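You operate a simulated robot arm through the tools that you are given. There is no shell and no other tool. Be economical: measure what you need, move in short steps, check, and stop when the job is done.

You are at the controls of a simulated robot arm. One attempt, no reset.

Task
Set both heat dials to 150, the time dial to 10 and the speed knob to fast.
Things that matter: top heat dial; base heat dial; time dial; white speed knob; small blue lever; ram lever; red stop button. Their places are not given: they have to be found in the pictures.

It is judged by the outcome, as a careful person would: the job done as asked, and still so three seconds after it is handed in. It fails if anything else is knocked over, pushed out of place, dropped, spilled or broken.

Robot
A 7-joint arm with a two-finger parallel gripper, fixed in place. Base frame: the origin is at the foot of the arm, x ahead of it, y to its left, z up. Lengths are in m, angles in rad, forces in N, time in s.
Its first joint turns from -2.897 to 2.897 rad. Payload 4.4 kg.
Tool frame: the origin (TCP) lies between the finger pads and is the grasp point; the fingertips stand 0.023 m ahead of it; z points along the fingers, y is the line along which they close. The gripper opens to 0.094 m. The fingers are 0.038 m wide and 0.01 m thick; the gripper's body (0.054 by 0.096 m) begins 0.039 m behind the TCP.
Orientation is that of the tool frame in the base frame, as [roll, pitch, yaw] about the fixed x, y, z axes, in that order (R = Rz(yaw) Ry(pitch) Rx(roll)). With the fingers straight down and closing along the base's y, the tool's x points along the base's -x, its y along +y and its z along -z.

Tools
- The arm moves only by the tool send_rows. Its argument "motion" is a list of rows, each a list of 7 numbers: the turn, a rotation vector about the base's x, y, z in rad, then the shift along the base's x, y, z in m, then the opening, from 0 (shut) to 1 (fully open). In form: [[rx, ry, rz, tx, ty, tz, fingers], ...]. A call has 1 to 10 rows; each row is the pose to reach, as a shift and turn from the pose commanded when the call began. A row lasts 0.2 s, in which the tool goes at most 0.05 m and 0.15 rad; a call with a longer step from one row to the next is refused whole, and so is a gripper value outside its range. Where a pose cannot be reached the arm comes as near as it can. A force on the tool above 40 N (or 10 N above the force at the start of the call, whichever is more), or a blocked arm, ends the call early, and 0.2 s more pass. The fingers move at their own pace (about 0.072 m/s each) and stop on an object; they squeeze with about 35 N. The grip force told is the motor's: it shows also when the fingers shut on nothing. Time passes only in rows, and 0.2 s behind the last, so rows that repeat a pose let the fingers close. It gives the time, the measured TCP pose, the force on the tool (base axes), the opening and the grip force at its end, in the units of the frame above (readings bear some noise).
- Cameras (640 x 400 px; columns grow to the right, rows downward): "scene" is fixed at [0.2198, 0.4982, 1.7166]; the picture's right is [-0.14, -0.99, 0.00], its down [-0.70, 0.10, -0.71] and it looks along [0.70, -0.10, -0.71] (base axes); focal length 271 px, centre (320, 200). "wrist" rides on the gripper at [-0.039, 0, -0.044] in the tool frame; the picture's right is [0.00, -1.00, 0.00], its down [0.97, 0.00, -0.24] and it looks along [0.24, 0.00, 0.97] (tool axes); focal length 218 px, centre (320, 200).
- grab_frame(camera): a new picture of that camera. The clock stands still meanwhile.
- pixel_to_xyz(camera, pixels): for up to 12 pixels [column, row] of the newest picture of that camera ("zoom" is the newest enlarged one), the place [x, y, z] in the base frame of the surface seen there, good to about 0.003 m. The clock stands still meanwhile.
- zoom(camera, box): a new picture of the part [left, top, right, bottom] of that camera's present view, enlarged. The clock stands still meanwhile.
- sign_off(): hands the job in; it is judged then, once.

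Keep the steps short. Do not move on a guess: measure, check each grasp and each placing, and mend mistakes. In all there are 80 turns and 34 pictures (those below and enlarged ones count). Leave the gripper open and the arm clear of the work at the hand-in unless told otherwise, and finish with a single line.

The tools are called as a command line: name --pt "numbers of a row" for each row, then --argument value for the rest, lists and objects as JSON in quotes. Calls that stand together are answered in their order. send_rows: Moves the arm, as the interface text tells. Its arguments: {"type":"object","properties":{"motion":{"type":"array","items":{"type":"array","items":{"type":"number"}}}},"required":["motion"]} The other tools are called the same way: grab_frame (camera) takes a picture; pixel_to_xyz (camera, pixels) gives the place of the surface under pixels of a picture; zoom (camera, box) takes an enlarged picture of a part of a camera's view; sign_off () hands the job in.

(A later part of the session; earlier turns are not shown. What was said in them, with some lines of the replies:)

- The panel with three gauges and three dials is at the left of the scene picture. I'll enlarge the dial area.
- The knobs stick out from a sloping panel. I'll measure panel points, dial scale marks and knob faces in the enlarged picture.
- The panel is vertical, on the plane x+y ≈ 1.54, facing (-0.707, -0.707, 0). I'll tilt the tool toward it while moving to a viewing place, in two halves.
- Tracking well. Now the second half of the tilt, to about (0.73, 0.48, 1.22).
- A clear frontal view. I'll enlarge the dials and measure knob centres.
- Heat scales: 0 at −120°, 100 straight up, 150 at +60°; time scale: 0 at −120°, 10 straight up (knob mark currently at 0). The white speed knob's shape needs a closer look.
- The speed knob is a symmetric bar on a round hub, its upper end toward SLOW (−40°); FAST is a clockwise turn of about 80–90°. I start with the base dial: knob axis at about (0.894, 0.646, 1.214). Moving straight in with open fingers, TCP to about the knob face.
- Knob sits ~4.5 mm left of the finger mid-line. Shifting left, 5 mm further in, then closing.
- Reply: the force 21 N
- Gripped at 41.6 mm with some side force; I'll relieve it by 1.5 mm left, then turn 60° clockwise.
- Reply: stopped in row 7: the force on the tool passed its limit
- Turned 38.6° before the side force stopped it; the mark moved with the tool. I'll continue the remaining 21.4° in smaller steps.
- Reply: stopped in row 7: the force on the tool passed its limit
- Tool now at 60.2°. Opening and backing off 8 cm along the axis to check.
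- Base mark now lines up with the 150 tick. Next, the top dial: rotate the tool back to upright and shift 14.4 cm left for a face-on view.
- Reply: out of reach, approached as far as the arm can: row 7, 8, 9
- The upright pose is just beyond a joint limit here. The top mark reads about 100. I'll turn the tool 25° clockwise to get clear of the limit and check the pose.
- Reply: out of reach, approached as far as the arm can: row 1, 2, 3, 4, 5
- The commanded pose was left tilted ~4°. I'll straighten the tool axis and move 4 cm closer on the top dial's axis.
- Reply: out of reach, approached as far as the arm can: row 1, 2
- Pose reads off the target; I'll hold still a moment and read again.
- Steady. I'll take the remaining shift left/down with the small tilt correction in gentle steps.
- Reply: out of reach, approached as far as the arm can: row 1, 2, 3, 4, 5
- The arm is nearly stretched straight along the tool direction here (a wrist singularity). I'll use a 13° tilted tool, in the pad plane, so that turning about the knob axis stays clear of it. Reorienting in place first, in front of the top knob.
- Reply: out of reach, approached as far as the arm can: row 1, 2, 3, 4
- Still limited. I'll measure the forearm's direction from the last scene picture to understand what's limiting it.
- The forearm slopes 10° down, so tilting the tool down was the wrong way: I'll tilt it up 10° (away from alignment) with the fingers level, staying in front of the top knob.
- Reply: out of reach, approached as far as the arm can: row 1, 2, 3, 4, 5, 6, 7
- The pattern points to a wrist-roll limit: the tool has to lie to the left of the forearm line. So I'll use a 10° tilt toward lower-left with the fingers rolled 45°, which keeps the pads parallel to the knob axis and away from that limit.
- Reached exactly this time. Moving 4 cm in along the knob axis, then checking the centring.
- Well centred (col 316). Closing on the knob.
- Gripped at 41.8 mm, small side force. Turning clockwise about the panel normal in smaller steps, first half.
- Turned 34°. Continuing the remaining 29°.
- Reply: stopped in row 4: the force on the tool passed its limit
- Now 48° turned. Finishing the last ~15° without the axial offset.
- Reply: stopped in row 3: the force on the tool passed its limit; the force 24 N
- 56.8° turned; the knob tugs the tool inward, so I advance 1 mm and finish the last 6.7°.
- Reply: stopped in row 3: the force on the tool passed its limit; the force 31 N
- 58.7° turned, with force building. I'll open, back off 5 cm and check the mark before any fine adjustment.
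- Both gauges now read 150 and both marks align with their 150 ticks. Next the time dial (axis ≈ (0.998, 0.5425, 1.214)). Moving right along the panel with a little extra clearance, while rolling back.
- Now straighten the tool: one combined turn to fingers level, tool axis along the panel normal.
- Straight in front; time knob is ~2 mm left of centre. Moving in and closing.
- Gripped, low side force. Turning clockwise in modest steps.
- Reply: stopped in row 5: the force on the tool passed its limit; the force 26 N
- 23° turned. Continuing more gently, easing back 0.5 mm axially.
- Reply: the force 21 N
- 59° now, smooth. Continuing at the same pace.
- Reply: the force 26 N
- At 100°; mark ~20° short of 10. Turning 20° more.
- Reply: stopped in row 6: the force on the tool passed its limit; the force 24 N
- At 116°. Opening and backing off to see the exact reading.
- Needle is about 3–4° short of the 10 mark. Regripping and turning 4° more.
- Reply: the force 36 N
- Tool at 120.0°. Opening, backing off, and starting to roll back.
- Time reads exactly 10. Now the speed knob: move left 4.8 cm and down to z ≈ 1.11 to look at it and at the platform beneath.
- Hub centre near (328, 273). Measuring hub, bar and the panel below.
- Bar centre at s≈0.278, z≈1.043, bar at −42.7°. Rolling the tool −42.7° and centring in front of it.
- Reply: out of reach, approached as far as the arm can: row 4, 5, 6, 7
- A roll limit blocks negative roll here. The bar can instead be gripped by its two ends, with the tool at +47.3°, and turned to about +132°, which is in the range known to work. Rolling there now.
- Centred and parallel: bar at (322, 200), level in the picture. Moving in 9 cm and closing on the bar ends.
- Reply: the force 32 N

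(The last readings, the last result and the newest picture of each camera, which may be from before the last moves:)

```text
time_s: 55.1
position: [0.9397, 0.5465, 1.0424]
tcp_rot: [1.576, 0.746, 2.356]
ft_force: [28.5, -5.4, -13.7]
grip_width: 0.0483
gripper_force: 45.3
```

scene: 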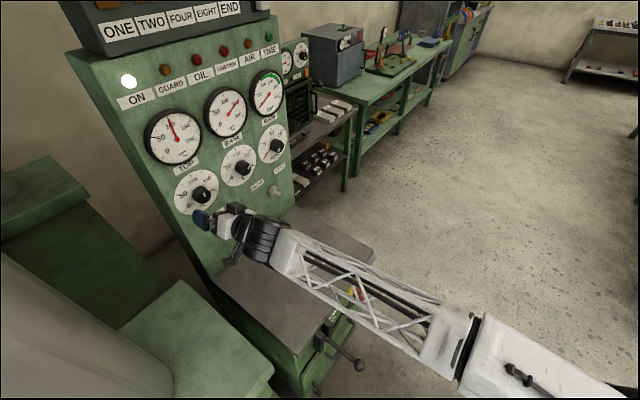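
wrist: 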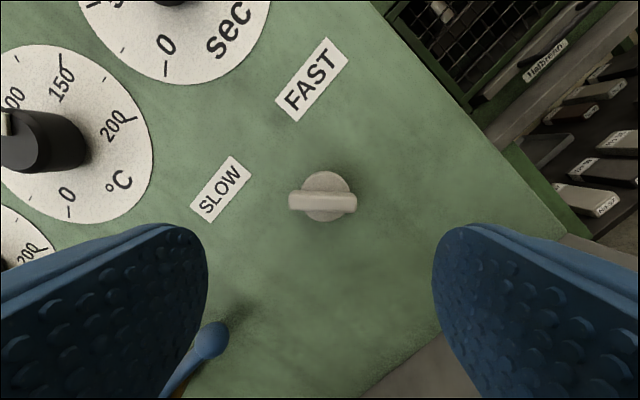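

Gripped bar ends (48 mm). Easing off the side force 1.5 mm and turning clockwise.

send_rows --pt "0 0 0 0.0009 -0.0005 -0.0011 0.2" --pt "0.05 0.05 0 0.0009 -0.0005 -0.0011 0.2" --pt "0.11 0.11 0 0.0009 -0.0005 -0.0011 0.2" --pt "0.17 0.17 0 0.0009 -0.0005 -0.0011 0.2" --pt "0.23 0.23 0 0.0009 -0.0005 -0.0011 0.2" --pt "0.29 0.29 0 0.0009 -0.0005 -0.0011 0.2" --pt "0.35 0.35 0 0.0009 -0.0005 -0.0011 0.2" --pt "0.41 0.41 0 0.0009 -0.0005 -0.0011 0.2" --pt "0.47 0.47 0 0.0009 -0.0005 -0.0011 0.2" --pt "0.53 0.53 0 0.0009 -0.0005 -0.0011 0.2"

grab_frame --camera "wrist"

```text
time_s: 57.3
position: [0.9418, 0.5457, 1.0421]
tcp_rot: [1.575, -0.005, 2.357]
ft_force: [29.2, -17.7, -21.3]
grip_width: 0.0479
gripper_force: 45.3
```

```text
5 pictures are left
```

wrist: 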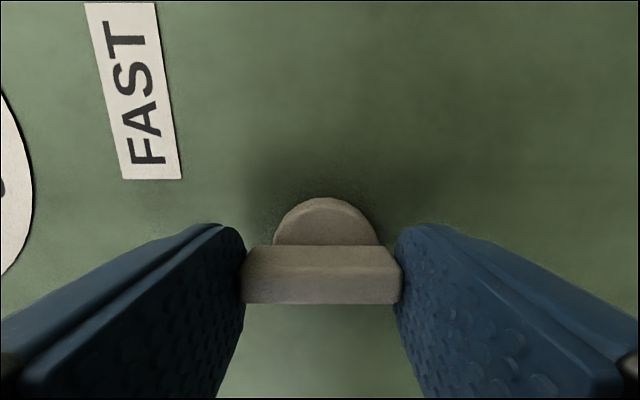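

Bar turned upright, half-way. Easing the side force and continuing 42°.

send_rows --pt "0 0 0 0.0012 -0.0012 -0.001 0.2" --pt "0.06 0.06 0 0.0012 -0.0012 -0.001 0.2" --pt "0.12 0.12 0 0.0012 -0.0012 -0.001 0.2" --pt "0.18 0.18 0 0.0012 -0.0012 -0.001 0.2" --pt "0.24 0.24 0 0.0012 -0.0012 -0.001 0.2" --pt "0.3 0.3 0 0.0012 -0.0012 -0.001 0.2" --pt "0.36 0.36 0 0.0012 -0.0012 -0.001 0.2" --pt "0.42 0.42 0 0.0012 -0.0012 -0.001 0.2" --pt "0.48 0.48 0 0.0012 -0.0012 -0.001 0.2" --pt "0.525 0.525 0 0.0012 -0.0012 -0.001 0.2"

```text
time_s: 59.5
position: [0.942, 0.5446, 1.0423]
tcp_rot: [1.574, -0.748, 2.356]
ft_force: [-5.8, -10.8, -12.4]
grip_width: 0.0481
gripper_force: 45.0
```

Tool at 132.9°, so the bar should point at FAST. Opening, backing off, and checking.

send_rows --pt "0 0 0 0 0 0 0.4" --pt "0 0 0 0 0 0 0.8" --pt "0 0 0 0 0 0 0.8" --pt "0 0 0 -0.025 -0.025 0 0.8" --pt "0 0 0 -0.055 -0.055 0 0.8" --pt "0 0 0 -0.085 -0.085 0 1" --pt "0 0 0 -0.12 -0.12 0 1" --pt "0 0 0 -0.15 -0.15 0.005 1" --pt "0 0 0 -0.15 -0.15 0.005 1"

grab_frame --camera "wrist"

zoom --camera "scene" --box '[140, 70, 310, 250]'

```text
time_s: 61.5
position: [0.7917, 0.3948, 1.0466]
tcp_rot: [1.571, -0.747, 2.355]
ft_force: [-0.3, -0.1, -0.2]
grip_width: 0.094
gripper_force: 0.1
```

```text
4 pictures are left
```

wrist: 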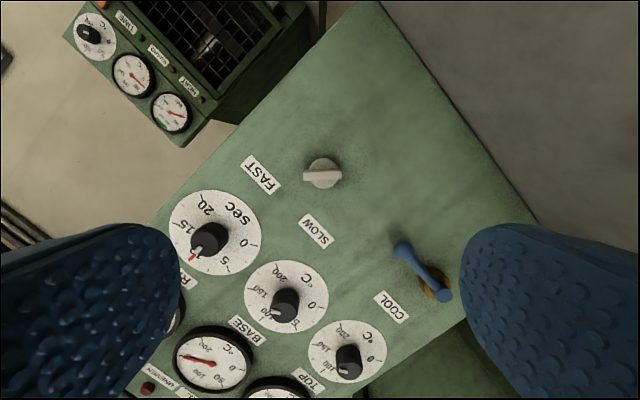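

```text
2.22 times, centred on (225, 160) of scene
```

zoom: 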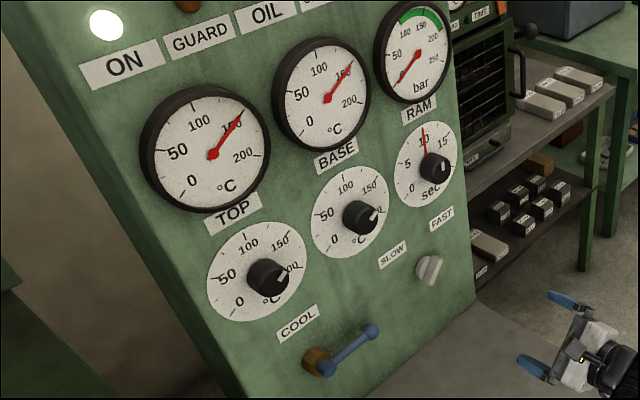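

Speed bar now lies toward FAST, time at 10, both gauges near 150, blue lever unchanged. One last close look at the heat gauges.

zoom --camera "scene" --box '[140, 80, 250, 220]'

zoom --camera "wrist" --box '[230, 250, 400, 390]'

```text
2.86 times, centred on (195, 150) of scene
```

zoom: 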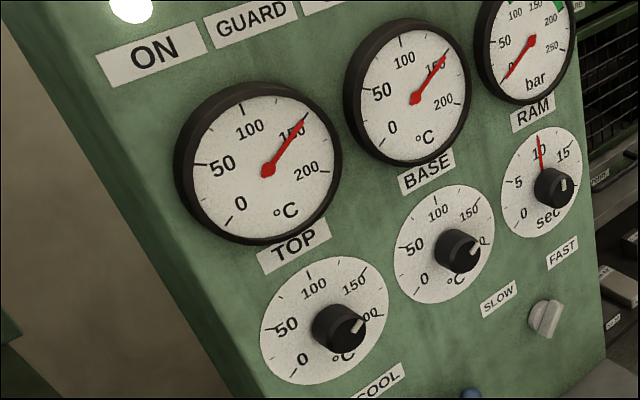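

```text
2.86 times, centred on (315, 320) of wrist
```

zoom: 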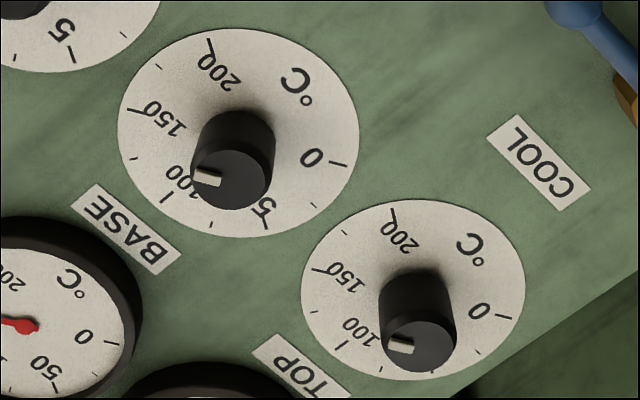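

Both heat dials are on 150, the time is on 10, the speed knob is on FAST, and the gripper is open and about 25 cm clear. Handing in.

sign_off

```text
The job is handed in.
```

Done: top and base heat dials are at 150, time is at 10, the speed knob is on FAST, and the ram lever, blue lever and stop button were not touched.
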